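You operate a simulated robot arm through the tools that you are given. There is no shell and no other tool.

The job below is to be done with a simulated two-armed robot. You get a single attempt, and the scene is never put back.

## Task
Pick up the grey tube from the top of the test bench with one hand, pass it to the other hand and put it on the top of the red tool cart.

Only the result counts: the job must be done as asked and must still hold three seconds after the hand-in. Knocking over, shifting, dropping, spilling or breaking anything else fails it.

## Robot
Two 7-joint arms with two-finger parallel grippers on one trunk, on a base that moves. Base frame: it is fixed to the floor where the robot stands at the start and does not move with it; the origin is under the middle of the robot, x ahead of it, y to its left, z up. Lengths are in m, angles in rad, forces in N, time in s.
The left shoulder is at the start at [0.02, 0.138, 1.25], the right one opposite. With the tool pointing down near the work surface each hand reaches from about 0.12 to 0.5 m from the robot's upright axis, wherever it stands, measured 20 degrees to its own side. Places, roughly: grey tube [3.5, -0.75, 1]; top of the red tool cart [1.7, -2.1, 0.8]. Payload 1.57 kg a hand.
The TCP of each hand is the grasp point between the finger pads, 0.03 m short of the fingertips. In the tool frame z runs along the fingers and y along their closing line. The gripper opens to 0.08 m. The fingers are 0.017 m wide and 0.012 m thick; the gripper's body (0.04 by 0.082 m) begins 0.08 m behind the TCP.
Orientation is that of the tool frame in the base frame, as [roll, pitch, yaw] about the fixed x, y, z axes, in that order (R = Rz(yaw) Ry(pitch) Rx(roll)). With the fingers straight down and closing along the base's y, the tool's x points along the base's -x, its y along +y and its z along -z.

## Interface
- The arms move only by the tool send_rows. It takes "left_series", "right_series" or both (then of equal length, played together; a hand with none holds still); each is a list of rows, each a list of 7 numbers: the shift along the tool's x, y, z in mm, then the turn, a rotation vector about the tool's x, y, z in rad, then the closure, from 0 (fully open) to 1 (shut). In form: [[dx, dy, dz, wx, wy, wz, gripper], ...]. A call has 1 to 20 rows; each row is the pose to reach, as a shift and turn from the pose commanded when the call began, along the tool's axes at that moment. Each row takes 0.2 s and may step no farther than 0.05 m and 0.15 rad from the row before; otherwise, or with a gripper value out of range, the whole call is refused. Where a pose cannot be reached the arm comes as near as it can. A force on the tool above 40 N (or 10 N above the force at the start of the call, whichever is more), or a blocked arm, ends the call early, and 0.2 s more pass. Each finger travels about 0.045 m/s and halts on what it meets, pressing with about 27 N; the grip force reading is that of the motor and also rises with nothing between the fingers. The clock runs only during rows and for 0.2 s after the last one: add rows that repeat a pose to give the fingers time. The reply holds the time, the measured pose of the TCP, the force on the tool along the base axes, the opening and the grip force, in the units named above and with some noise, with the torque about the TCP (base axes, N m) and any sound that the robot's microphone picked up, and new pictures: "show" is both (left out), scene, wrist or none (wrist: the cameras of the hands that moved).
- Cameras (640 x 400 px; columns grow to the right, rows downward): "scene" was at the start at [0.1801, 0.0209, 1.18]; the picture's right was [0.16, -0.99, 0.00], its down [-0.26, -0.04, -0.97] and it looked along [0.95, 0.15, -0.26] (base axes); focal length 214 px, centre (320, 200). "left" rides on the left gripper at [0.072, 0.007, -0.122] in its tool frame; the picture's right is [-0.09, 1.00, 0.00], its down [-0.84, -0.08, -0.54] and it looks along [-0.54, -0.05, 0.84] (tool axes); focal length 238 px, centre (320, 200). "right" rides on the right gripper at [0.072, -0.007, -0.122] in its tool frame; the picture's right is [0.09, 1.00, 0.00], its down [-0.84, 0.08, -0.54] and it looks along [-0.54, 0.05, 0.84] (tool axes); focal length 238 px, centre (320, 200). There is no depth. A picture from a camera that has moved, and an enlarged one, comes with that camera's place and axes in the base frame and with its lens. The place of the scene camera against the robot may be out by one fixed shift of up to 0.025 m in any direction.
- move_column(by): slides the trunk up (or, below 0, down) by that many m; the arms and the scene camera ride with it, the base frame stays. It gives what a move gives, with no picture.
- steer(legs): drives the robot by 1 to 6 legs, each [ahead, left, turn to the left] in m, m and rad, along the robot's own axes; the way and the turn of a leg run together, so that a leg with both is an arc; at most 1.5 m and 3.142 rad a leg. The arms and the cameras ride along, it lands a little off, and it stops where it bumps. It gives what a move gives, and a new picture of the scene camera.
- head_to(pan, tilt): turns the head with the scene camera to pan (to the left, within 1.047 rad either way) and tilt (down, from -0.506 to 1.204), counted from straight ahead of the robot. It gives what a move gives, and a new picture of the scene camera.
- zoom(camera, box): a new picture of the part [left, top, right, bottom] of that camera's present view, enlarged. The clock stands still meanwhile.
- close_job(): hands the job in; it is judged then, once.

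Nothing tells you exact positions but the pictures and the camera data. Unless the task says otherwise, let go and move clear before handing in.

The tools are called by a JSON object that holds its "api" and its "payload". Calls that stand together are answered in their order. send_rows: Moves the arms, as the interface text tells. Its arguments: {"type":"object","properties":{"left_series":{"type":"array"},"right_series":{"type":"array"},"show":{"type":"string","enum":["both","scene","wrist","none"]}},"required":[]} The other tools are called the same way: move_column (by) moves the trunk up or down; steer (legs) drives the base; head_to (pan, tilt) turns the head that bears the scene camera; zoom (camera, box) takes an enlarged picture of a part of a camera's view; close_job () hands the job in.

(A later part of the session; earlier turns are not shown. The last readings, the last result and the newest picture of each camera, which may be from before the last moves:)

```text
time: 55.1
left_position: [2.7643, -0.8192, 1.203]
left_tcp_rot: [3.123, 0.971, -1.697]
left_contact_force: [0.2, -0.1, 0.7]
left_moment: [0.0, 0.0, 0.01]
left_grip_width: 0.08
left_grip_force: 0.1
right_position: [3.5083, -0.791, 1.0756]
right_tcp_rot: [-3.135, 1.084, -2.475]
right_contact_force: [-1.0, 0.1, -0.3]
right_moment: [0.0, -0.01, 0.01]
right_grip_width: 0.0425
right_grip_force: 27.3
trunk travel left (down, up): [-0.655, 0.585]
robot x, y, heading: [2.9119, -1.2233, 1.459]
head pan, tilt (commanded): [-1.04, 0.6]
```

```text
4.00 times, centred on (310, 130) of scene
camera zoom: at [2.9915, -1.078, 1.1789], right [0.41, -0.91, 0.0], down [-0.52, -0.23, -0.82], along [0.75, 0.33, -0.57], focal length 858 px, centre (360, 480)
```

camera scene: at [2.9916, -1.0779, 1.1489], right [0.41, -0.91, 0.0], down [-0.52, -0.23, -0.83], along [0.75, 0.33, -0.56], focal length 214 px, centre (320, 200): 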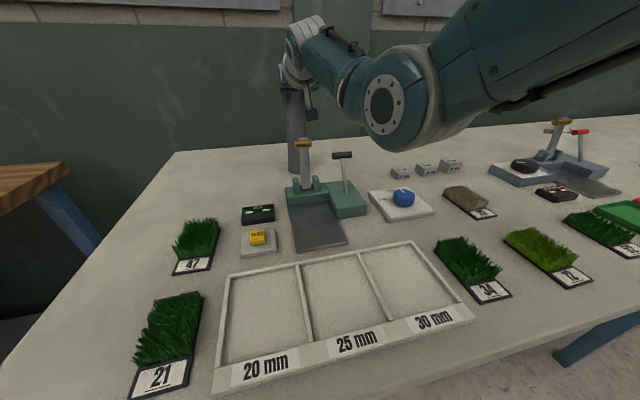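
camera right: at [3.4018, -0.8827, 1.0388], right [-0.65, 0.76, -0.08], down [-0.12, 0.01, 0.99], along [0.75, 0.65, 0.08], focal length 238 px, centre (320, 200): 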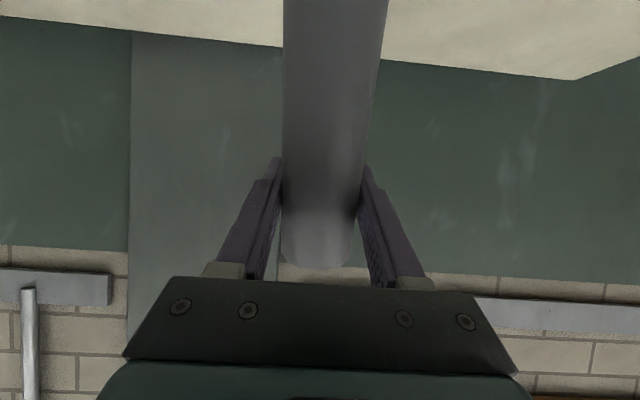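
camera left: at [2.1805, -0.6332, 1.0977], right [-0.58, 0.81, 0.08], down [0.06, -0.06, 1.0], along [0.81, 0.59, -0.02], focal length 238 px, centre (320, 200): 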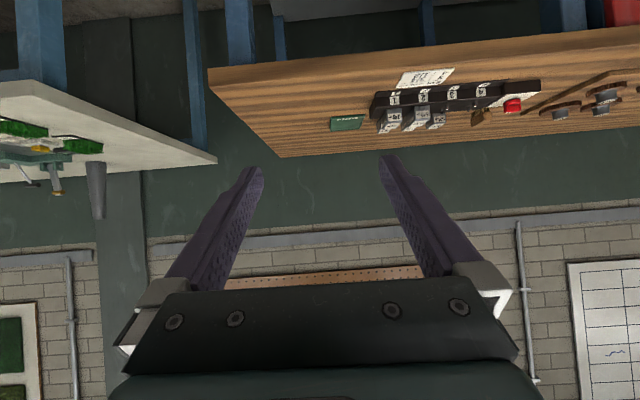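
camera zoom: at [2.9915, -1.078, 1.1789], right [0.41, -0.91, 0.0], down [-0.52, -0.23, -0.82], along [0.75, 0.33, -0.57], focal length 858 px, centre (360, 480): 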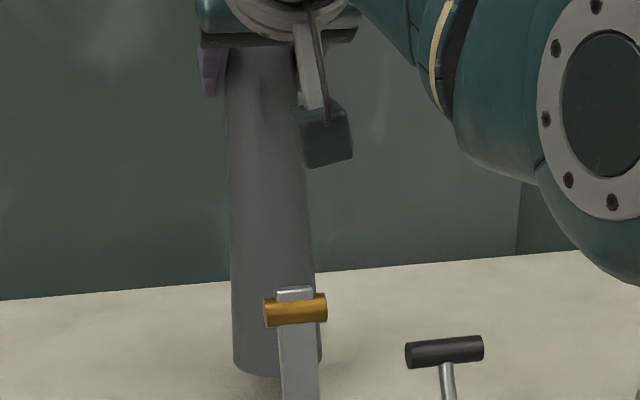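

The tube is off the bench and sits firmly in the hand. I'll raise it well clear of the fixture.

{"api": "move_column", "payload": {"by": 0.2}}

{"api": "head_to", "payload": {"pan": -0.75, "tilt": 0.6}}

```text
time: 57.3
left_position: [2.7647, -0.8182, 1.4025]
left_tcp_rot: [3.124, 0.968, -1.697]
left_contact_force: [-0.7, -0.5, 0.4]
left_moment: [0.03, -0.03, -0.01]
left_grip_width: 0.0802
left_grip_force: 0.0
right_position: [3.5083, -0.7911, 1.2753]
right_tcp_rot: [-3.137, 1.084, -2.474]
right_contact_force: [0.5, 0.0, -0.4]
right_moment: [-0.02, 0.03, 0.02]
right_grip_width: 0.0426
right_grip_force: 26.9
trunk travel left (down, up): [-0.855, 0.385]
robot x, y, heading: [2.9113, -1.219, 1.457]
head pan, tilt (commanded): [-1.04, 0.6]
```

```text
time: 58.0
left_position: [2.7651, -0.8189, 1.4027]
left_tcp_rot: [3.124, 0.969, -1.697]
left_contact_force: [0.3, -0.2, -0.4]
left_moment: [-0.02, -0.01, 0.01]
left_grip_width: 0.0803
left_grip_force: 0.0
right_position: [3.5088, -0.7911, 1.2751]
right_tcp_rot: [-3.136, 1.085, -2.476]
right_contact_force: [0.1, -0.5, -0.3]
right_moment: [0.01, 0.03, -0.05]
right_grip_width: 0.0429
right_grip_force: 26.8
trunk travel left (down, up): [-0.855, 0.385]
robot x, y, heading: [2.9084, -1.2185, 1.456]
head pan, tilt (commanded): [-0.75, 0.6]
camera scene: at [2.978, -1.0564, 1.3789], right [0.65, -0.76, 0.0], down [-0.43, -0.37, -0.83], along [0.63, 0.54, -0.56], focal length 214 px, centre (320, 200)
```

scene: 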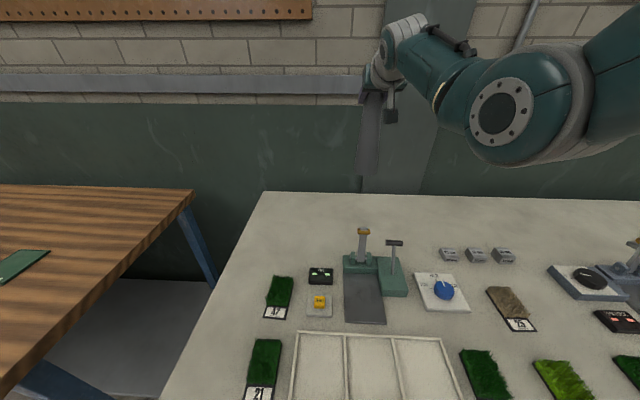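

The tube hangs clear, with its base at z≈1.08, well above the fixture. I'll back straight out from the bench into open floor.

{"api": "steer", "payload": {"legs": [[-0.42, 0.43, 0]]}}

{"api": "head_to", "payload": {"pan": -0.5, "tilt": 0.3}}

```text
time: 61.4
left_position: [2.2899, -1.1878, 1.4024]
left_tcp_rot: [3.122, 0.969, -1.693]
left_contact_force: [-0.5, -0.5, 0.5]
left_moment: [0.01, 0.01, 0.01]
left_grip_width: 0.0802
left_grip_force: 0.0
right_position: [3.0344, -1.1584, 1.2746]
right_tcp_rot: [-3.137, 1.084, -2.471]
right_contact_force: [0.3, -0.7, 0.3]
right_moment: [0.0, -0.01, -0.01]
right_grip_width: 0.0425
right_grip_force: 27.3
trunk travel left (down, up): [-0.855, 0.385]
robot x, y, heading: [2.4444, -1.5883, 1.464]
head pan, tilt (commanded): [-0.75, 0.6]
camera scene: at [2.5039, -1.425, 1.3789], right [0.65, -0.76, 0.0], down [-0.43, -0.37, -0.83], along [0.63, 0.54, -0.56], focal length 214 px, centre (320, 200)
```

scene: 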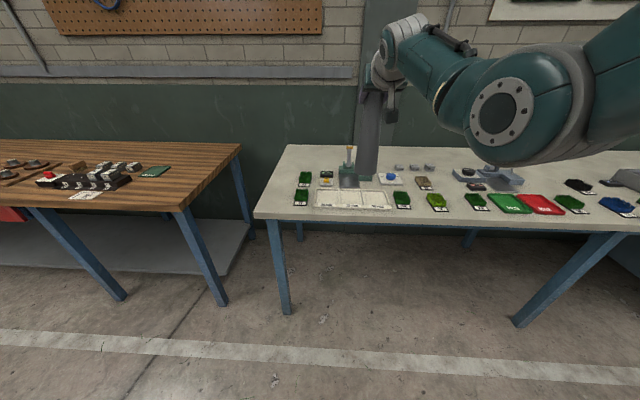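

```text
time: 62.2
left_position: [2.2908, -1.189, 1.4027]
left_tcp_rot: [3.123, 0.967, -1.693]
left_contact_force: [1.1, 0.5, 0.7]
left_moment: [-0.02, -0.01, 0.0]
left_grip_width: 0.0799
left_grip_force: 0.0
right_position: [3.0342, -1.1565, 1.2759]
right_tcp_rot: [-3.137, 1.083, -2.471]
right_contact_force: [0.0, 1.1, -0.6]
right_moment: [0.0, -0.02, 0.01]
right_grip_width: 0.0424
right_grip_force: 27.0
trunk travel left (down, up): [-0.855, 0.385]
robot x, y, heading: [2.4354, -1.5887, 1.465]
head pan, tilt (commanded): [-0.499, 0.3]
camera scene: at [2.4903, -1.4061, 1.4063], right [0.82, -0.57, 0.0], down [-0.17, -0.24, -0.95], along [0.55, 0.78, -0.3], focal length 214 px, centre (320, 200)
```

scene: 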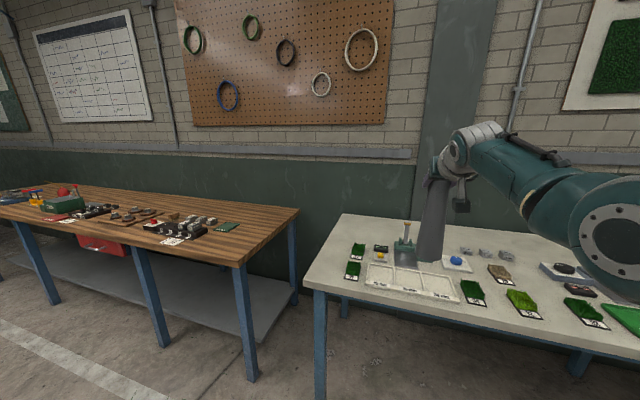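

I'm in open floor with the tube held upright. For the handover I'll swing the right hand, still level, to the middle in front of me so it points forward-left. The left hand will then take the lower part from the other side.

{"api": "send_rows", "payload": {"right_series": [[11.3, 24.4, -21.4, -0.077, 0, -0.0408, 1], [22.7, 48.8, -42.8, -0.1541, 0, -0.0817, 1], [34.0, 73.2, -64.2, -0.2311, 0, -0.1225, 1], [45.4, 97.6, -85.6, -0.3081, 0, -0.1633, 1], [56.7, 122.0, -107.0, -0.3852, 0, -0.2042, 1], [68.1, 146.4, -128.4, -0.4622, 0, -0.245, 1], [79.4, 170.8, -149.8, -0.5392, 0, -0.2858, 1], [90.8, 195.2, -171.2, -0.6163, 0, -0.3267, 1], [102.1, 219.5, -192.6, -0.6933, 0, -0.3675, 1], [113.4, 243.9, -214, -0.7703, 0, -0.4083, 1], [124.8, 268.3, -235.4, -0.8473, 0, -0.4491, 1], [136.1, 292.7, -256.8, -0.9244, 0, -0.49, 1], [147.5, 317.1, -278.2, -1.0014, 0, -0.5308, 1], [158.8, 341.5, -299.6, -1.0784, 0, -0.5716, 1], [170.2, 365.9, -321, -1.1555, 0, -0.6125, 1], [181.5, 390.3, -342.4, -1.2325, 0, -0.6533, 1], [181.5, 390.3, -342.4, -1.2325, 0, -0.6533, 1]], "show": "wrist"}}

{"api": "head_to", "payload": {"pan": 0.0, "tilt": 0.35}}

```text
time: 65.8
left_position: [2.2905, -1.1879, 1.4013]
left_tcp_rot: [3.123, 0.967, -1.693]
left_contact_force: [0.2, 0.7, -0.3]
left_moment: [-0.02, 0.01, 0.0]
left_grip_width: 0.08
left_grip_force: 0.0
right_position: [2.4891, -1.0899, 1.2758]
right_tcp_rot: [-3.141, 1.079, -1.08]
right_contact_force: [0.4, -0.6, -0.8]
right_moment: [-0.03, 0.01, 0.01]
right_grip_width: 0.0427
right_grip_force: 27.2
trunk travel left (down, up): [-0.855, 0.385]
robot x, y, heading: [2.4368, -1.5879, 1.466]
head pan, tilt (commanded): [-0.499, 0.3]
camera right: at [2.5608, -1.2116, 1.2679], right [-0.86, -0.51, -0.08], down [-0.03, -0.11, 0.99], along [-0.51, 0.85, 0.08], focal length 238 px, centre (320, 200)
```

right: 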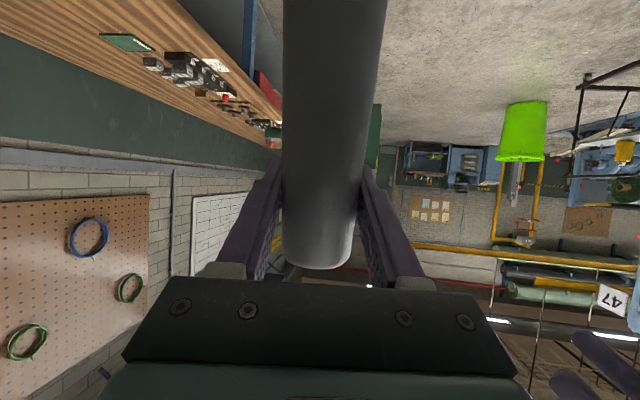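

```text
time: 66.8
left_position: [2.2906, -1.188, 1.4019]
left_tcp_rot: [3.123, 0.967, -1.692]
left_contact_force: [0.3, 0.2, 0.2]
left_moment: [0.03, 0.02, 0.02]
left_grip_width: 0.0801
left_grip_force: 0.1
right_position: [2.488, -1.0901, 1.2737]
right_tcp_rot: [-3.139, 1.079, -1.08]
right_contact_force: [-0.7, 0.4, -0.8]
right_moment: [0.02, 0.01, 0.02]
right_grip_width: 0.0426
right_grip_force: 27.4
trunk travel left (down, up): [-0.855, 0.385]
robot x, y, heading: [2.436, -1.5888, 1.458]
head pan, tilt (commanded): [0.0, 0.351]
camera scene: at [2.4472, -1.3902, 1.4017], right [0.99, -0.11, 0.0], down [-0.04, -0.34, -0.94], along [0.1, 0.93, -0.34], focal length 214 px, centre (320, 200)
```

scene: 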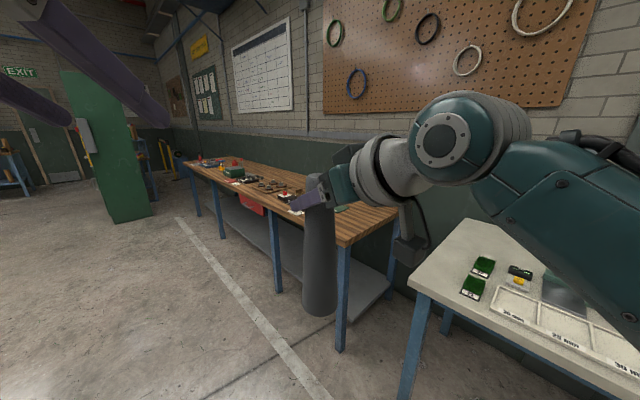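

The tube hangs upright in the middle at (f 0.50, l 0). Now I'll bring the left hand down and around to a spot left of and below the right hand's grip.

{"api": "send_rows", "payload": {"left_series": [[30.2, 2.8, 17.3, 0, 0, 0, 0], [60.5, 5.6, 34.7, 0, 0, 0, 0], [90.7, 8.4, 52, 0, 0, 0, 0], [120.9, 11.3, 69.3, 0, 0, 0, 0], [151.1, 14.1, 86.6, 0, 0, 0, 0], [181.4, 16.9, 104, 0, 0, 0, 0], [211.6, 19.7, 121.3, 0, 0, 0, 0], [208.2, 2.6, 126.2, 0.0808, 0, 0.0557, 0], [204.8, -14.4, 131.1, 0.1616, 0, 0.1115, 0], [201.4, -31.5, 136, 0.2424, 0, 0.1672, 0], [198.1, -48.5, 140.8, 0.3231, 0, 0.2229, 0], [194.7, -65.6, 145.7, 0.4039, 0, 0.2786, 0], [191.3, -82.6, 150.6, 0.4847, 0, 0.3344, 0], [187.9, -99.7, 155.5, 0.5655, 0, 0.3901, 0], [187.9, -99.7, 155.5, 0.5655, 0, 0.3901, 0]], "show": "both"}}

```text
time: 70.0
left_position: [2.3889, -1.177, 1.158]
left_tcp_rot: [3.125, 0.961, -2.377]
left_contact_force: [0.0, -0.7, 0.6]
left_moment: [0.02, 0.01, 0.02]
left_grip_width: 0.0799
left_grip_force: 0.1
left hand out of reach, approached as far as the arm can: row 1, 2, 3
right_position: [2.4879, -1.0905, 1.2745]
right_tcp_rot: [-3.139, 1.079, -1.079]
right_contact_force: [0.5, 0.1, -1.0]
right_moment: [-0.01, 0.01, -0.01]
right_grip_width: 0.0428
right_grip_force: 27.1
trunk travel left (down, up): [-0.855, 0.385]
robot x, y, heading: [2.4358, -1.5904, 1.461]
head pan, tilt (commanded): [0.0, 0.351]
camera scene: at [2.4471, -1.3902, 1.4017], right [0.99, -0.11, 0.0], down [-0.04, -0.34, -0.94], along [0.1, 0.93, -0.34], focal length 214 px, centre (320, 200)
camera left: at [2.2846, -1.2706, 1.1688], right [-0.66, 0.75, 0.08], down [0.09, -0.04, 1.0], along [0.75, 0.66, -0.04], focal length 238 px, centre (320, 200)
```

scene: 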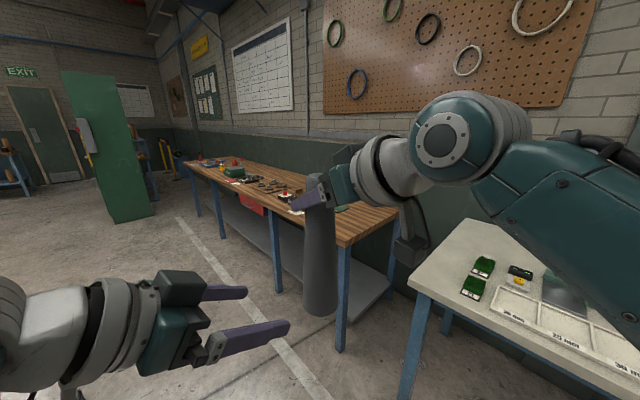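
left: 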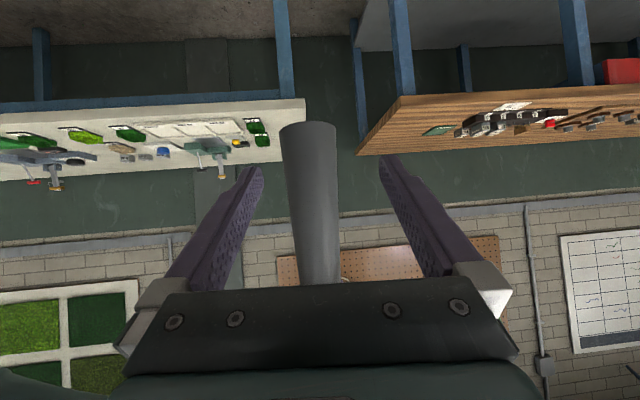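

The left camera sees the tube between its fingers, about 13 cm ahead and 1.5 cm to the right. I'll move in partway with that correction and check.

{"api": "send_rows", "payload": {"left_series": [[-11, -7, 16, 0, 0, 0, 0], [-22, -14.2, 32, 0, 0, 0, 0], [-36, -14.2, 52, 0, 0, 0, 0], [-49, -14.2, 70, 0, 0, 0, 0], [-49, -14.2, 70, 0, 0, 0, 0]], "show": "both"}}

```text
time: 71.2
left_position: [2.4603, -1.1276, 1.1587]
left_tcp_rot: [3.127, 0.962, -2.377]
left_contact_force: [0.2, -0.1, 0.4]
left_moment: [-0.03, -0.03, 0.0]
left_grip_width: 0.0801
left_grip_force: 0.0
right_position: [2.4888, -1.0908, 1.2753]
right_tcp_rot: [-3.14, 1.081, -1.081]
right_contact_force: [-0.5, 1.0, -0.3]
right_moment: [-0.02, -0.03, -0.03]
right_grip_width: 0.0423
right_grip_force: 26.6
trunk travel left (down, up): [-0.855, 0.385]
robot x, y, heading: [2.4398, -1.5911, 1.462]
head pan, tilt (commanded): [0.0, 0.351]
camera scene: at [2.4471, -1.3902, 1.4017], right [0.99, -0.11, 0.0], down [-0.04, -0.34, -0.94], along [0.1, 0.93, -0.34], focal length 214 px, centre (320, 200)
camera left: at [2.3563, -1.2215, 1.1692], right [-0.66, 0.75, 0.08], down [0.09, -0.04, 1.0], along [0.75, 0.66, -0.04], focal length 238 px, centre (320, 200)
```

scene: 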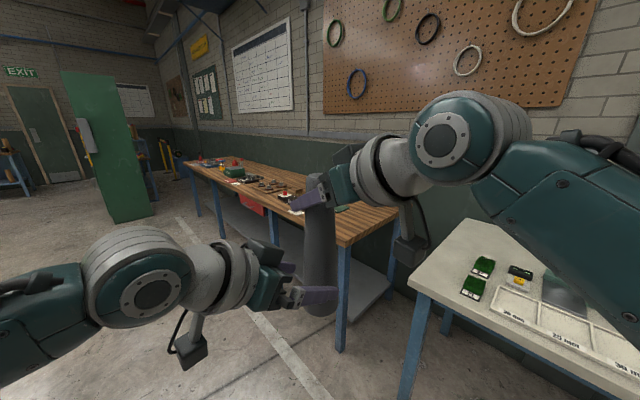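
left: 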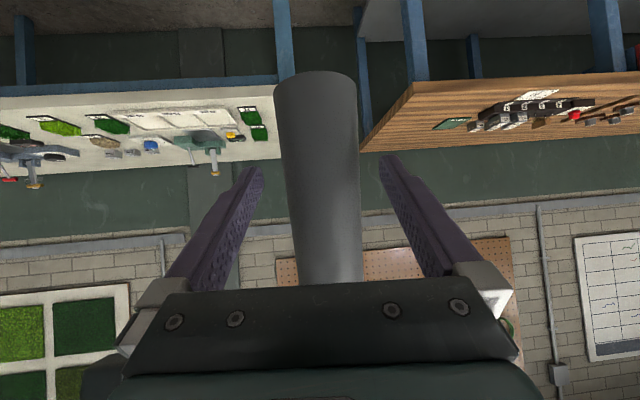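

It's centred between the open fingers with about 4.4 cm to go. I'll finish the approach.

{"api": "send_rows", "payload": {"left_series": [[-8.4, 0, 12, 0, 0, 0, 0], [-16.8, 0, 24, 0, 0, 0, 0], [-25.5, 0, 36.5, 0, 0, 0, 0], [-25.5, 0, 36.5, 0, 0, 0, 0]], "show": "both"}}

```text
time: 72.2
left_position: [2.4923, -1.0953, 1.1587]
left_tcp_rot: [3.125, 0.964, -2.378]
left_contact_force: [0.3, -0.6, 0.4]
left_moment: [0.01, 0.0, 0.03]
left_grip_width: 0.0798
left_grip_force: 0.0
right_position: [2.4895, -1.091, 1.2748]
right_tcp_rot: [-3.14, 1.081, -1.08]
right_contact_force: [-1.0, 0.0, -0.3]
right_moment: [0.01, 0.03, -0.02]
right_grip_width: 0.0425
right_grip_force: 27.4
trunk travel left (down, up): [-0.855, 0.385]
robot x, y, heading: [2.4358, -1.5866, 1.457]
head pan, tilt (commanded): [0.0, 0.351]
camera scene: at [2.4471, -1.3902, 1.4017], right [0.99, -0.11, 0.0], down [-0.04, -0.34, -0.94], along [0.1, 0.93, -0.34], focal length 214 px, centre (320, 200)
camera left: at [2.3876, -1.1897, 1.1688], right [-0.66, 0.75, 0.08], down [0.08, -0.04, 1.0], along [0.75, 0.66, -0.04], focal length 238 px, centre (320, 200)
```

scene: 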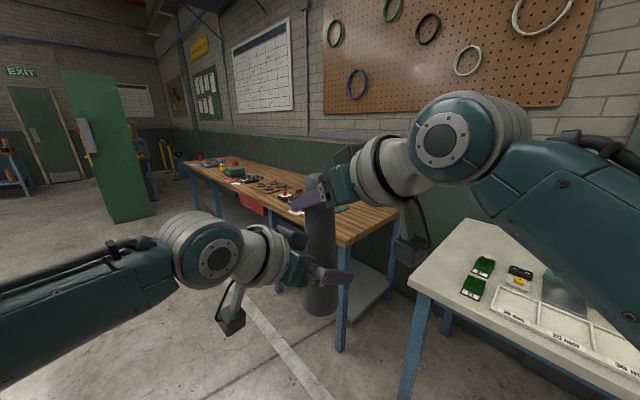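
left: 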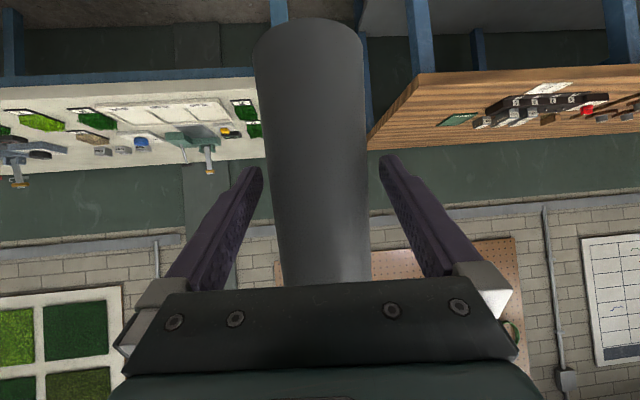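

The tube is now between the left hand's pads, so I'll close them while the right hand keeps holding.

{"api": "send_rows", "payload": {"left_series": [[0, 0, 0, 0, 0, 0, 0.1], [0, 0, 0, 0, 0, 0, 0.2], [0, 0, 0, 0, 0, 0, 0.3], [0, 0, 0, 0, 0, 0, 0.4], [0, 0, 0, 0, 0, 0, 0.6], [0, 0, 0, 0, 0, 0, 0.8], [0, 0, 0, 0, 0, 0, 1], [0, 0, 0, 0, 0, 0, 1], [0, 0, 0, 0, 0, 0, 1]], "show": "both"}}

```text
time: 74.2
left_position: [2.4921, -1.0957, 1.1586]
left_tcp_rot: [3.127, 0.962, -2.376]
left_contact_force: [3.4, -1.8, 0.6]
left_moment: [0.06, 0.06, -0.13]
left_grip_width: 0.0558
left_grip_force: 27.1
right_position: [2.4893, -1.0902, 1.2746]
right_tcp_rot: [3.141, 1.083, -1.08]
right_contact_force: [-2.7, 2.0, -0.4]
right_moment: [0.22, 0.2, 0.12]
right_grip_width: 0.0424
right_grip_force: 26.8
trunk travel left (down, up): [-0.855, 0.385]
robot x, y, heading: [2.4372, -1.5909, 1.459]
head pan, tilt (commanded): [0.0, 0.351]
camera scene: at [2.4471, -1.3902, 1.4017], right [0.99, -0.11, 0.0], down [-0.04, -0.34, -0.94], along [0.1, 0.93, -0.34], focal length 214 px, centre (320, 200)
camera left: at [2.3875, -1.1899, 1.1688], right [-0.66, 0.75, 0.08], down [0.08, -0.04, 1.0], along [0.75, 0.66, -0.04], focal length 238 px, centre (320, 200)
```

scene: 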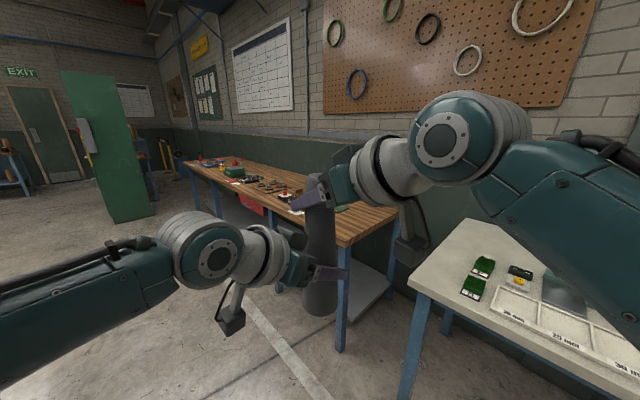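
left: 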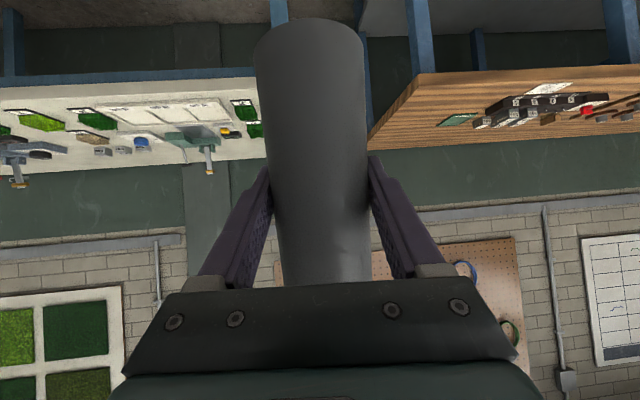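

Both hands hold the tube, and the left grip reads 55.8 mm at 27 N. Now I'll open the right hand slowly.

{"api": "send_rows", "payload": {"right_series": [[0, 0, 0, 0, 0, 0, 0.7], [0, 0, 0, 0, 0, 0, 0.5], [0, 0, 0, 0, 0, 0, 0.3], [0, 0, 0, 0, 0, 0, 0.15], [0, 0, 0, 0, 0, 0, 0], [0, 0, 0, 0, 0, 0, 0], [0, 0, 0, 0, 0, 0, 0]], "show": "both"}}

```text
time: 75.8
left_position: [2.4914, -1.0964, 1.1573]
left_tcp_rot: [3.127, 0.961, -2.377]
left_contact_force: [0.0, -0.3, 0.0]
left_moment: [-0.01, 0.02, 0.02]
left_grip_width: 0.0555
left_grip_force: 27.0
right_position: [2.4887, -1.0915, 1.273]
right_tcp_rot: [-3.139, 1.081, -1.083]
right_contact_force: [0.1, 0.7, -0.1]
right_moment: [0.0, -0.01, -0.01]
right_grip_width: 0.0799
right_grip_force: 0.0
trunk travel left (down, up): [-0.855, 0.385]
robot x, y, heading: [2.4373, -1.5884, 1.458]
head pan, tilt (commanded): [0.0, 0.351]
camera scene: at [2.4471, -1.3902, 1.4017], right [0.99, -0.11, 0.0], down [-0.04, -0.34, -0.94], along [0.1, 0.93, -0.34], focal length 214 px, centre (320, 200)
camera right: at [2.561, -1.2117, 1.2679], right [-0.86, -0.51, -0.08], down [-0.03, -0.11, 0.99], along [-0.51, 0.85, 0.08], focal length 238 px, centre (320, 200)
```

scene: 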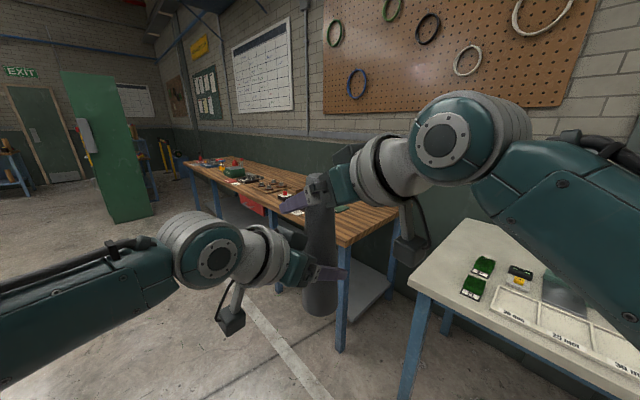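
right: 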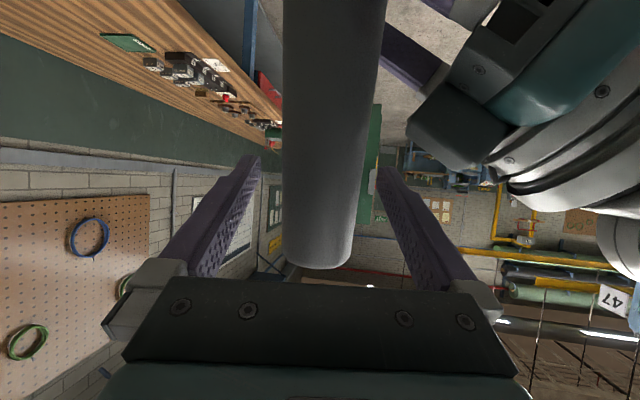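

The left hand alone now holds the tube, and the right hand reads no contact. I'll draw the right hand straight back along its fingers.

{"api": "send_rows", "payload": {"right_series": [[0, 0, -25, 0, 0, 0, 0], [0, 0, -50, 0, 0, 0, 0], [0, 0, -75, 0, 0, 0, 0], [0, 0, -100, 0, 0, 0, 0], [0, 0, -125, 0, 0, 0, 0], [0, 0, -150, 0, 0, 0, 0]], "show": "scene"}}

```text
time: 77.2
left_position: [2.4924, -1.0948, 1.1574]
left_tcp_rot: [3.127, 0.961, -2.377]
left_contact_force: [0.6, 0.0, -0.4]
left_moment: [-0.03, 0.03, 0.02]
left_grip_width: 0.0556
left_grip_force: 26.7
right_position: [2.5504, -1.2079, 1.3445]
right_tcp_rot: [3.141, 1.081, -1.081]
right_contact_force: [0.9, 0.5, -0.6]
right_moment: [-0.05, -0.01, 0.02]
right_grip_width: 0.0803
right_grip_force: 0.1
trunk travel left (down, up): [-0.855, 0.385]
robot x, y, heading: [2.444, -1.5864, 1.461]
head pan, tilt (commanded): [0.0, 0.351]
camera scene: at [2.4471, -1.3902, 1.4017], right [0.99, -0.11, 0.0], down [-0.04, -0.34, -0.94], along [0.1, 0.93, -0.34], focal length 214 px, centre (320, 200)
```

scene: 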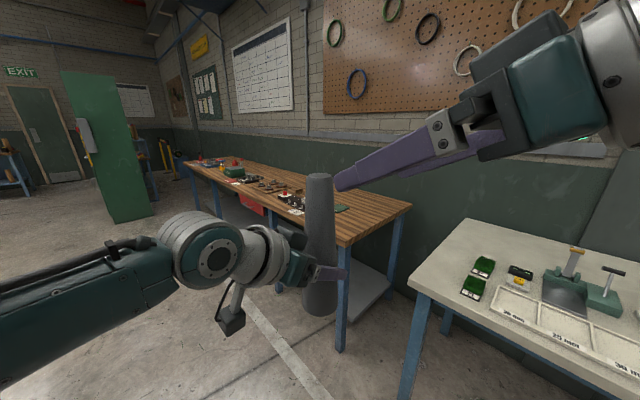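

The right hand is clear of the tube. I'll tuck it over to the right, then look for the cart.

{"api": "send_rows", "payload": {"right_series": [[6.3, -17.9, -16.4, 0.101, 0, 0.0535, 0], [12.5, -35.7, -32.8, 0.2019, 0, 0.107, 0], [18.8, -53.6, -49.2, 0.3029, 0, 0.1605, 0], [25, -71.4, -65.5, 0.4039, 0, 0.2141, 0], [31.3, -89.3, -81.9, 0.5049, 0, 0.2676, 0], [37.5, -107.1, -98.3, 0.6058, 0, 0.3211, 0], [43.8, -125, -114.7, 0.7068, 0, 0.3746, 0]], "show": "none"}}

{"api": "head_to", "payload": {"pan": 1.04, "tilt": 0.4}}

```text
time: 78.8
left_position: [2.492, -1.0969, 1.1588]
left_tcp_rot: [3.127, 0.962, -2.376]
left_contact_force: [0.3, -0.2, 0.7]
left_moment: [0.05, 0.0, 0.0]
left_grip_width: 0.0555
left_grip_force: 26.7
right_position: [2.7226, -1.2248, 1.3578]
right_tcp_rot: [-3.138, 1.081, -1.88]
right_contact_force: [-0.5, 0.3, -0.5]
right_moment: [-0.02, -0.01, 0.02]
right_grip_width: 0.0797
right_grip_force: 0.0
right hand out of reach, approached as far as the arm can: row 3, 4, 5, 6, 7
trunk travel left (down, up): [-0.855, 0.385]
robot x, y, heading: [2.4371, -1.5862, 1.461]
head pan, tilt (commanded): [0.0, 0.351]
```

```text
time: 80.1
left_position: [2.4922, -1.0949, 1.1578]
left_tcp_rot: [3.128, 0.962, -2.378]
left_contact_force: [1.0, -0.1, -0.6]
left_moment: [0.0, -0.03, 0.03]
left_grip_width: 0.0558
left_grip_force: 27.2
right_position: [2.7215, -1.2237, 1.3583]
right_tcp_rot: [-3.137, 1.082, -1.876]
right_contact_force: [0.2, 0.0, -0.4]
right_moment: [-0.02, -0.03, 0.0]
right_grip_width: 0.0798
right_grip_force: 0.0
trunk travel left (down, up): [-0.855, 0.385]
robot x, y, heading: [2.4382, -1.5885, 1.464]
head pan, tilt (commanded): [1.04, 0.4]
camera scene: at [2.3627, -1.4274, 1.3972], right [0.6, 0.8, 0.0], down [0.31, -0.23, -0.92], along [-0.74, 0.55, -0.39], focal length 214 px, centre (320, 200)
```

scene: 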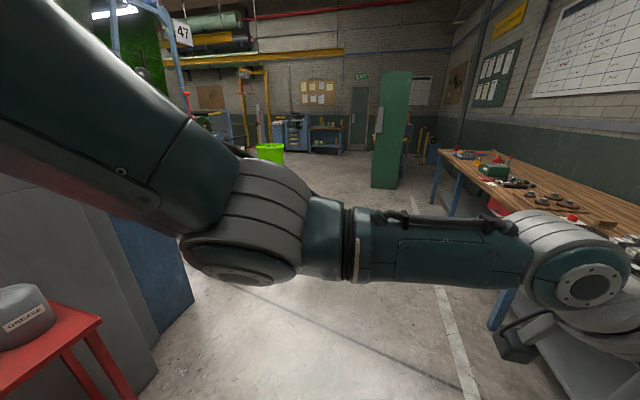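

The red cart is behind me on the left. I can see its nearest corner and a grease can on top. I'll step away from it a little, turn partway, and look at it properly.

{"api": "steer", "payload": {"legs": [[0.105, -0.107, 0], [0, 0, 1.2]]}}

{"api": "head_to", "payload": {"pan": 0.75, "tilt": 0.5}}

```text
time: 84.4
left_position: [2.118, -1.263, 1.1582]
left_tcp_rot: [3.128, 0.962, -1.182]
left_contact_force: [-0.2, 1.4, -0.5]
left_moment: [0.03, 0.01, -0.02]
left_grip_width: 0.0556
left_grip_force: 27.1
right_position: [2.3212, -1.0965, 1.357]
right_tcp_rot: [-3.137, 1.083, -0.682]
right_contact_force: [-0.2, 0.5, -0.5]
right_moment: [0.0, 0.02, 0.0]
right_grip_width: 0.0799
right_grip_force: 0.0
trunk travel left (down, up): [-0.855, 0.385]
robot x, y, heading: [2.5536, -1.4906, 2.661]
head pan, tilt (commanded): [1.04, 0.4]
camera scene: at [2.3765, -1.4901, 1.3971], right [-0.53, 0.85, 0.0], down [0.33, 0.2, -0.92], along [-0.78, -0.48, -0.39], focal length 214 px, centre (320, 200)
```

scene: 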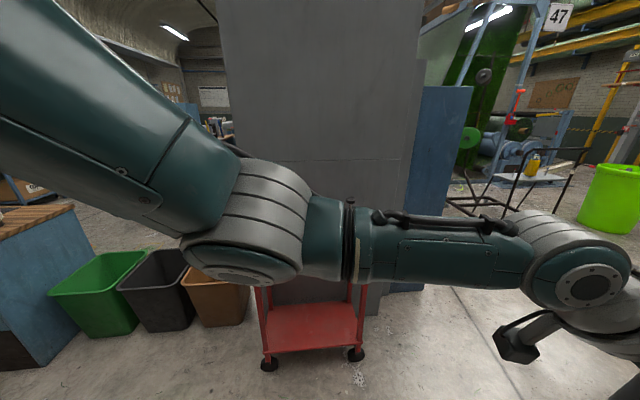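

```text
time: 85.2
left_position: [2.1181, -1.263, 1.1585]
left_tcp_rot: [3.129, 0.961, -1.182]
left_contact_force: [0.6, -0.4, 0.0]
left_moment: [0.02, -0.02, 0.02]
left_grip_width: 0.0558
left_grip_force: 27.1
right_position: [2.3207, -1.0972, 1.3575]
right_tcp_rot: [-3.136, 1.083, -0.682]
right_contact_force: [0.8, -0.1, 0.1]
right_moment: [-0.02, -0.01, -0.01]
right_grip_width: 0.0801
right_grip_force: 0.1
trunk travel left (down, up): [-0.855, 0.385]
robot x, y, heading: [2.5587, -1.4957, 2.654]
head pan, tilt (commanded): [0.75, 0.499]
camera scene: at [2.3674, -1.4652, 1.388], right [-0.26, 0.96, 0.0], down [0.46, 0.13, -0.88], along [-0.85, -0.23, -0.48], focal length 214 px, centre (320, 200)
```

scene: 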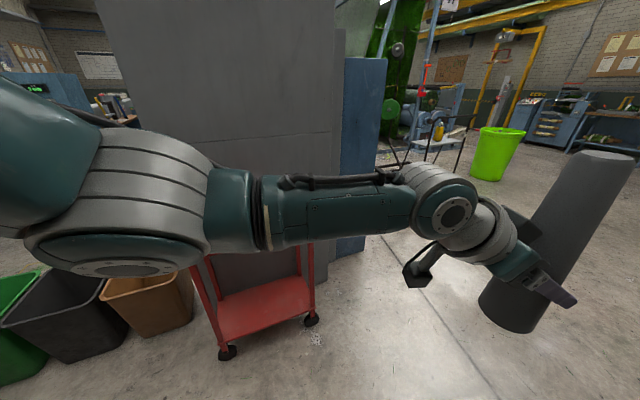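

{"api": "steer", "payload": {"legs": [[0, 0, 1.15]]}}

{"api": "head_to", "payload": {"pan": -0.1, "tilt": 0.5}}

```text
time: 88.5
left_position: [2.1623, -1.7952, 1.1585]
left_tcp_rot: [3.127, 0.963, -0.045]
left_contact_force: [-0.6, 0.1, -0.4]
left_moment: [0.0, 0.01, 0.02]
left_grip_width: 0.0557
left_grip_force: 27.3
right_position: [2.0965, -1.5402, 1.3573]
right_tcp_rot: [-3.138, 1.085, 0.455]
right_contact_force: [0.1, -0.3, 0.0]
right_moment: [-0.02, 0.0, -0.04]
right_grip_width: 0.0798
right_grip_force: 0.1
trunk travel left (down, up): [-0.855, 0.385]
robot x, y, heading: [2.5561, -1.4936, -2.491]
head pan, tilt (commanded): [0.75, 0.499]
camera scene: at [2.449, -1.6383, 1.388], right [-0.99, 0.17, 0.0], down [0.08, 0.47, -0.88], along [-0.15, -0.87, -0.48], focal length 214 px, centre (320, 200)
```

scene: 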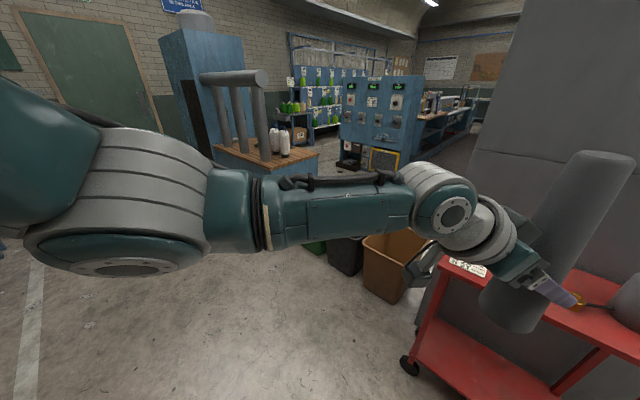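

```text
time: 89.6
left_position: [2.1627, -1.7957, 1.1588]
left_tcp_rot: [3.128, 0.962, -0.044]
left_contact_force: [-0.1, -0.4, -1.1]
left_moment: [0.0, -0.01, 0.01]
left_grip_width: 0.0556
left_grip_force: 27.1
right_position: [2.0962, -1.5403, 1.3576]
right_tcp_rot: [-3.137, 1.081, 0.455]
right_contact_force: [0.6, 0.6, -0.5]
right_moment: [0.04, 0.01, -0.01]
right_grip_width: 0.0799
right_grip_force: 0.1
trunk travel left (down, up): [-0.855, 0.385]
robot x, y, heading: [2.5546, -1.4946, -2.492]
head pan, tilt (commanded): [-0.099, 0.499]
camera scene: at [2.3868, -1.5964, 1.388], right [-0.53, 0.85, 0.0], down [0.41, 0.25, -0.88], along [-0.75, -0.46, -0.48], focal length 214 px, centre (320, 200)
```

scene: 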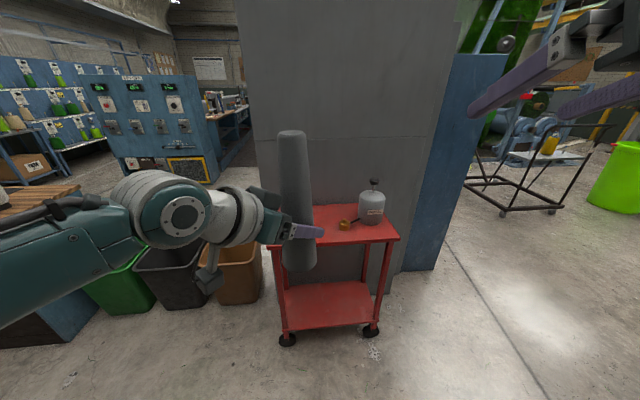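

The cart is straight ahead in front of a grey panel, and its top already holds a grease can and a brass item. I'll zoom in to find a free spot.

{"api": "zoom", "payload": {"camera": "scene", "box": [240, 150, 440, 275]}}

{"api": "head_to", "payload": {"pan": 0.35, "tilt": 0.6}}

```text
3.20 times, centred on (340, 212) of scene
camera zoom: at [2.3868, -1.5964, 1.388], right [-0.53, 0.85, 0.0], down [0.41, 0.25, -0.88], along [-0.75, -0.46, -0.48], focal length 686 px, centre (256, 160)
```

zoom: 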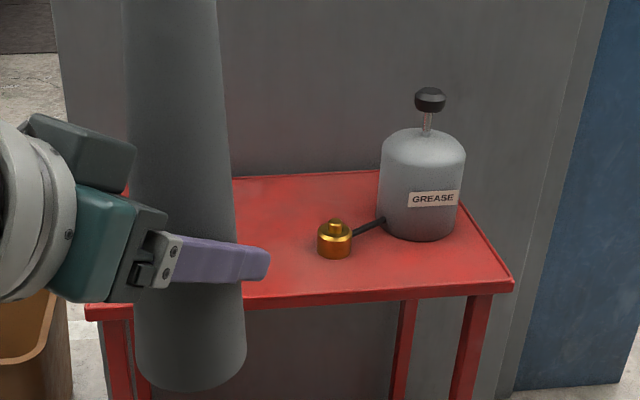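

```text
time: 90.5
left_position: [2.1613, -1.795, 1.1578]
left_tcp_rot: [3.129, 0.961, -0.043]
left_contact_force: [0.0, -0.1, -1.1]
left_moment: [0.01, -0.02, -0.01]
left_grip_width: 0.0557
left_grip_force: 27.2
right_position: [2.0962, -1.5401, 1.357]
right_tcp_rot: [-3.138, 1.081, 0.455]
right_contact_force: [-1.0, 1.0, 0.2]
right_moment: [0.0, 0.03, -0.01]
right_grip_width: 0.0801
right_grip_force: 0.0
trunk travel left (down, up): [-0.855, 0.385]
robot x, y, heading: [2.5556, -1.4968, -2.491]
head pan, tilt (commanded): [0.351, 0.6]
camera scene: at [2.4166, -1.6231, 1.3789], right [-0.84, 0.54, 0.0], down [0.3, 0.48, -0.83], along [-0.44, -0.7, -0.56], focal length 214 px, centre (320, 200)
```

scene: 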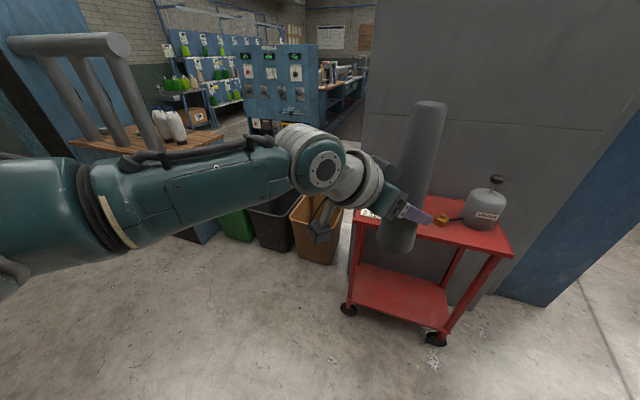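

{"api": "zoom", "payload": {"camera": "scene", "box": [340, 170, 520, 282]}}

{"api": "head_to", "payload": {"pan": 0.75, "tilt": 0.5}}

{"api": "zoom", "payload": {"camera": "scene", "box": [420, 220, 640, 358]}}

```text
3.56 times, centred on (430, 226) of scene
camera zoom: at [2.4166, -1.6231, 1.3789], right [-0.84, 0.54, 0.0], down [0.3, 0.48, -0.83], along [-0.44, -0.7, -0.56], focal length 763 px, centre (-71, 108)
```

zoom: 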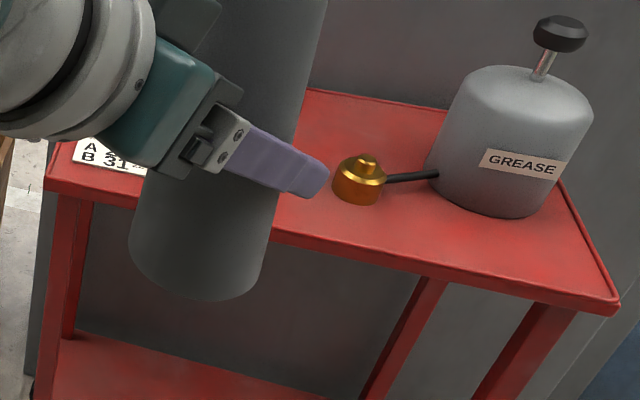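

```text
time: 91.4
left_position: [2.1611, -1.7945, 1.1588]
left_tcp_rot: [3.128, 0.961, -0.045]
left_contact_force: [0.8, -0.2, 0.6]
left_moment: [-0.01, 0.01, -0.03]
left_grip_width: 0.0555
left_grip_force: 27.4
right_position: [2.0961, -1.5404, 1.3568]
right_tcp_rot: [-3.138, 1.084, 0.456]
right_contact_force: [-0.5, -0.3, 0.1]
right_moment: [0.01, 0.01, 0.04]
right_grip_width: 0.0801
right_grip_force: 0.0
trunk travel left (down, up): [-0.855, 0.385]
robot x, y, heading: [2.5578, -1.4946, -2.489]
head pan, tilt (commanded): [0.75, 0.499]
camera scene: at [2.449, -1.6383, 1.388], right [-0.99, 0.17, 0.0], down [0.08, 0.47, -0.88], along [-0.15, -0.87, -0.48], focal length 214 px, centre (320, 200)
```

scene: 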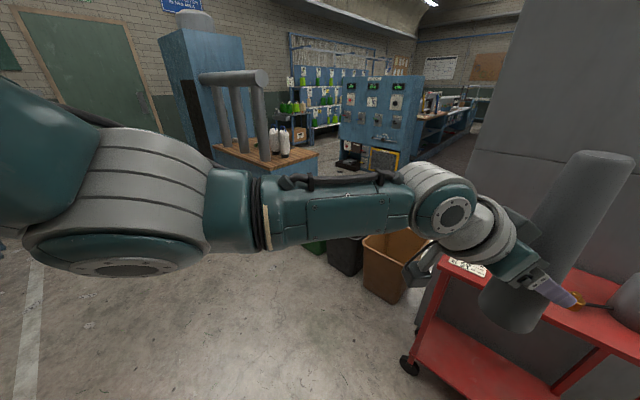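

```text
2.90 times, centred on (530, 289) of scene
camera zoom: at [2.449, -1.6383, 1.388], right [-0.99, 0.17, 0.0], down [0.08, 0.47, -0.88], along [-0.15, -0.87, -0.48], focal length 622 px, centre (-289, -58)
```

zoom: 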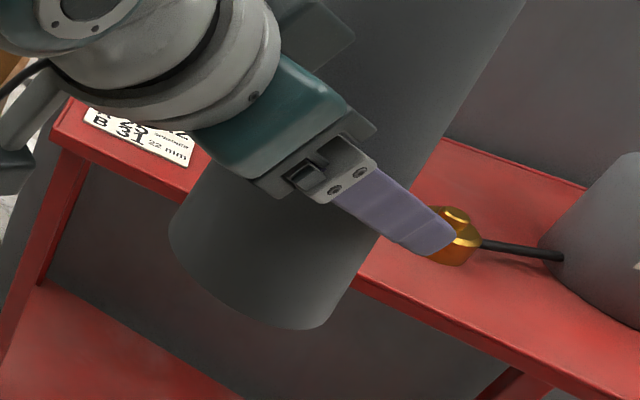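

The free area on the cart top is between the brass nozzle and the paper label at the left end. That's about 0.34 m from the right corner and mid-depth. I'll raise the right hand out of the way and turn the left hand to point straight ahead with a bit more reach, so the base can stay well clear of the cart.

{"api": "send_rows", "payload": {"left_series": [[-0.8, 14.6, 1.3, -0.0708, 0.0007, -0.0493, 1], [-1.5, 29.1, 2.6, -0.1415, 0.0014, -0.0987, 1], [-2.3, 43.7, 3.9, -0.2123, 0.002, -0.148, 1], [-3.1, 58.2, 5.2, -0.283, 0.0027, -0.1974, 1], [-3.8, 72.8, 6.5, -0.3538, 0.0034, -0.2467, 1], [-4.6, 87.3, 7.8, -0.4245, 0.0041, -0.296, 1], [-5.3, 101.9, 9.1, -0.4953, 0.0047, -0.3454, 1], [-6.1, 116.4, 10.4, -0.566, 0.0054, -0.3947, 1], [-6.1, 116.4, 10.4, -0.566, 0.0054, -0.3947, 1]], "right_series": [[-22.1, 0, -11.7, 0, 0, 0, 0], [-44.2, 0, -23.4, 0, 0, 0, 0], [-66.3, 0, -35.1, 0, 0, 0, 0], [-88.4, 0, -46.9, 0, 0, 0, 0], [-110.4, 0, -58.6, 0, 0, 0, 0], [-132.5, 0, -70.3, 0, 0, 0, 0], [-154.6, 0, -82, 0, 0, 0, 0], [-176.7, 0, -93.7, 0, 0, 0, 0], [-176.7, 0, -93.7, 0, 0, 0, 0]], "show": "none"}}

{"api": "head_to", "payload": {"pan": -0.1, "tilt": 0.5}}

```text
time: 92.5
left_position: [2.1532, -1.8598, 1.1582]
left_tcp_rot: [3.127, 0.962, 0.342]
left_contact_force: [-0.1, -0.5, 0.1]
left_moment: [0.01, -0.03, -0.03]
left_grip_width: 0.0554
left_grip_force: 26.9
right_position: [2.1125, -1.5384, 1.3898]
right_tcp_rot: [-3.051, 0.892, 0.563]
right_contact_force: [-0.5, 0.5, 0.2]
right_moment: [0.01, 0.02, -0.01]
right_grip_width: 0.0802
right_grip_force: 0.1
trunk travel left (down, up): [-0.855, 0.385]
robot x, y, heading: [2.5533, -1.4958, -2.486]
head pan, tilt (commanded): [0.75, 0.499]
stopped in row 5 (right hand): the arm was blocked; the commanded pose is now the measured one
```

```text
time: 93.7
left_position: [2.1534, -1.8595, 1.1585]
left_tcp_rot: [3.13, 0.96, 0.343]
left_contact_force: [0.4, 0.2, -0.8]
left_moment: [-0.05, 0.0, -0.01]
left_grip_width: 0.0555
left_grip_force: 27.6
right_position: [2.1109, -1.5385, 1.39]
right_tcp_rot: [-3.05, 0.892, 0.562]
right_contact_force: [0.6, -0.1, 0.1]
right_moment: [0.01, 0.02, 0.0]
right_grip_width: 0.08
right_grip_force: 0.1
trunk travel left (down, up): [-0.855, 0.385]
robot x, y, heading: [2.5538, -1.491, -2.487]
head pan, tilt (commanded): [-0.099, 0.499]
camera scene: at [2.3868, -1.5964, 1.388], right [-0.53, 0.85, 0.0], down [0.41, 0.25, -0.88], along [-0.75, -0.46, -0.48], focal length 214 px, centre (320, 200)
```

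scene: 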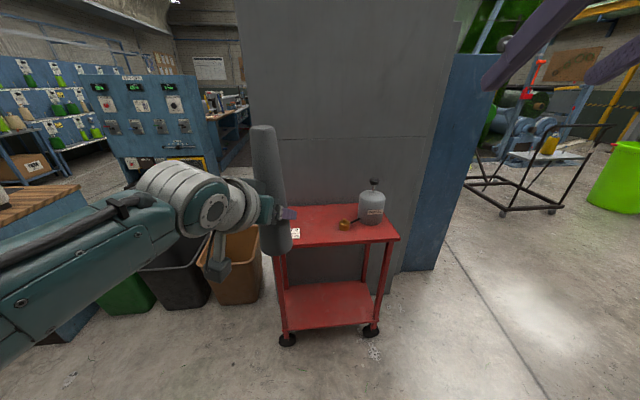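

The right arm hit its bend limit partway, so that call stopped early; the tube is still held firmly. I'll finish the left hand's turn first, then move the right hand outward and up where it has room.

{"api": "send_rows", "payload": {"left_series": [[-5.1, 13.9, 7.4, -0.0848, 0.0008, -0.0591, 1], [-10.1, 27.7, 14.9, -0.1695, 0.0016, -0.1182, 1], [-15.2, 41.6, 22.3, -0.2543, 0.0024, -0.1773, 1], [-15.2, 41.6, 22.3, -0.2543, 0.0024, -0.1773, 1]], "show": "none"}}

{"api": "send_rows", "payload": {"right_series": [[-22.7, -18.8, 0.7, 0, 0, 0, 0], [-45.4, -37.7, 1.4, 0, 0, 0, 0], [-68.2, -56.5, 2, 0, 0, 0, 0], [-90.9, -75.3, 2.7, 0, 0, 0, 0], [-113.6, -94.2, 3.4, 0, 0, 0, 0], [-136.3, -113, 4.1, 0, 0, 0, 0], [-136.3, -113, 4.1, 0, 0, 0, 0]], "show": "scene"}}

```text
time: 94.7
left_position: [2.1436, -1.908, 1.1588]
left_tcp_rot: [3.127, 0.962, 0.652]
left_contact_force: [-0.5, 0.2, 0.1]
left_moment: [-0.02, -0.02, 0.02]
left_grip_width: 0.0557
left_grip_force: 26.7
right_position: [2.1131, -1.5391, 1.3907]
right_tcp_rot: [-3.052, 0.894, 0.561]
right_contact_force: [0.3, -0.3, -0.9]
right_moment: [-0.01, -0.02, 0.02]
right_grip_width: 0.08
right_grip_force: 0.1
trunk travel left (down, up): [-0.855, 0.385]
robot x, y, heading: [2.5577, -1.4965, -2.487]
head pan, tilt (commanded): [-0.099, 0.499]
```

```text
time: 95.3
left_position: [2.1438, -1.9078, 1.1597]
left_tcp_rot: [3.129, 0.959, 0.651]
left_contact_force: [0.2, 0.3, 0.4]
left_moment: [-0.01, 0.01, 0.0]
left_grip_width: 0.0555
left_grip_force: 27.1
right_position: [2.0938, -1.5368, 1.3704]
right_tcp_rot: [-2.896, 0.737, 0.776]
right_contact_force: [-0.4, -1.0, 0.7]
right_moment: [0.0, -0.04, -0.01]
right_grip_width: 0.0802
right_grip_force: 0.1
trunk travel left (down, up): [-0.855, 0.385]
robot x, y, heading: [2.5559, -1.4953, -2.489]
head pan, tilt (commanded): [-0.099, 0.499]
stopped in row 3 (right hand): the arm was blocked; the commanded pose is now the measured one
camera scene: at [2.3868, -1.5964, 1.388], right [-0.53, 0.85, 0.0], down [0.41, 0.25, -0.88], along [-0.75, -0.46, -0.48], focal length 214 px, centre (320, 200)
```

scene: 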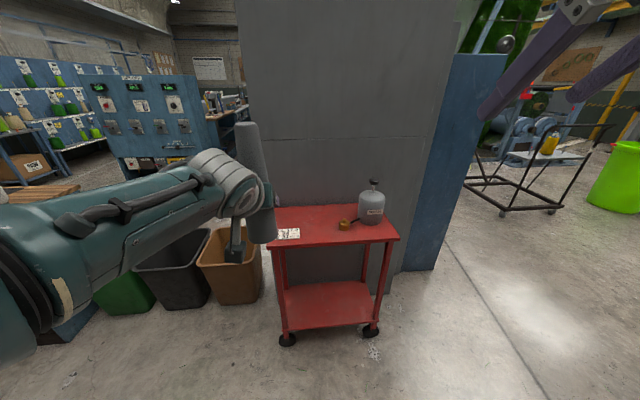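

{"api": "head_to", "payload": {"pan": -0.9, "tilt": 0.3}}

{"api": "zoom", "payload": {"camera": "right", "box": [0, 0, 640, 400]}}

```text
time: 96.5
left_position: [2.1437, -1.9068, 1.159]
left_tcp_rot: [3.128, 0.962, 0.65]
left_contact_force: [-0.3, 0.6, 0.1]
left_moment: [0.03, 0.0, 0.02]
left_grip_width: 0.0556
left_grip_force: 26.7
right_position: [2.0952, -1.5381, 1.3703]
right_tcp_rot: [-2.896, 0.74, 0.776]
right_contact_force: [-0.3, 0.3, -0.1]
right_moment: [0.01, -0.02, 0.0]
right_grip_width: 0.08
right_grip_force: 0.1
trunk travel left (down, up): [-0.855, 0.385]
robot x, y, heading: [2.5573, -1.4979, -2.488]
head pan, tilt (commanded): [-0.901, 0.3]
camera scene: at [2.3737, -1.5257, 1.4064], right [0.24, 0.97, 0.0], down [0.29, -0.07, -0.96], along [-0.93, 0.23, -0.3], focal length 214 px, centre (320, 200)
```

scene: 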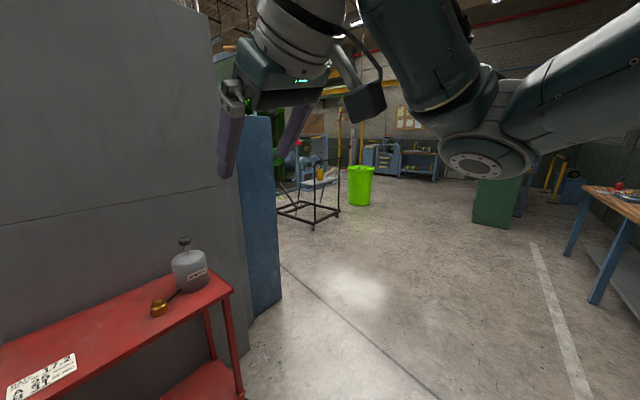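

```text
1.00 times, centred on (320, 200) of right (not enlarged: the box is as wide or as high as the picture)
camera zoom: at [2.2063, -1.4599, 1.4107], right [0.61, -0.76, -0.24], down [-0.05, -0.34, 0.94], along [-0.79, -0.56, -0.25], focal length 238 px, centre (320, 200)
```

zoom: 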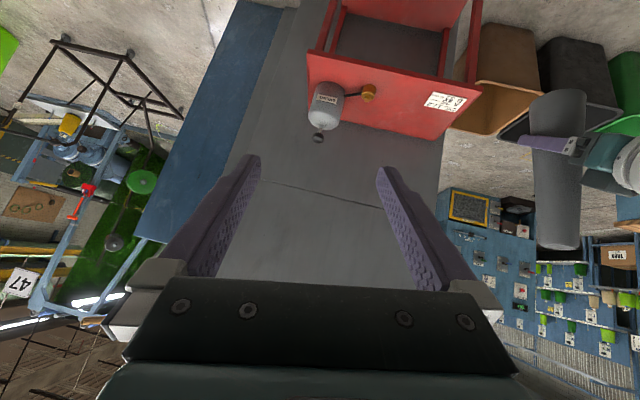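

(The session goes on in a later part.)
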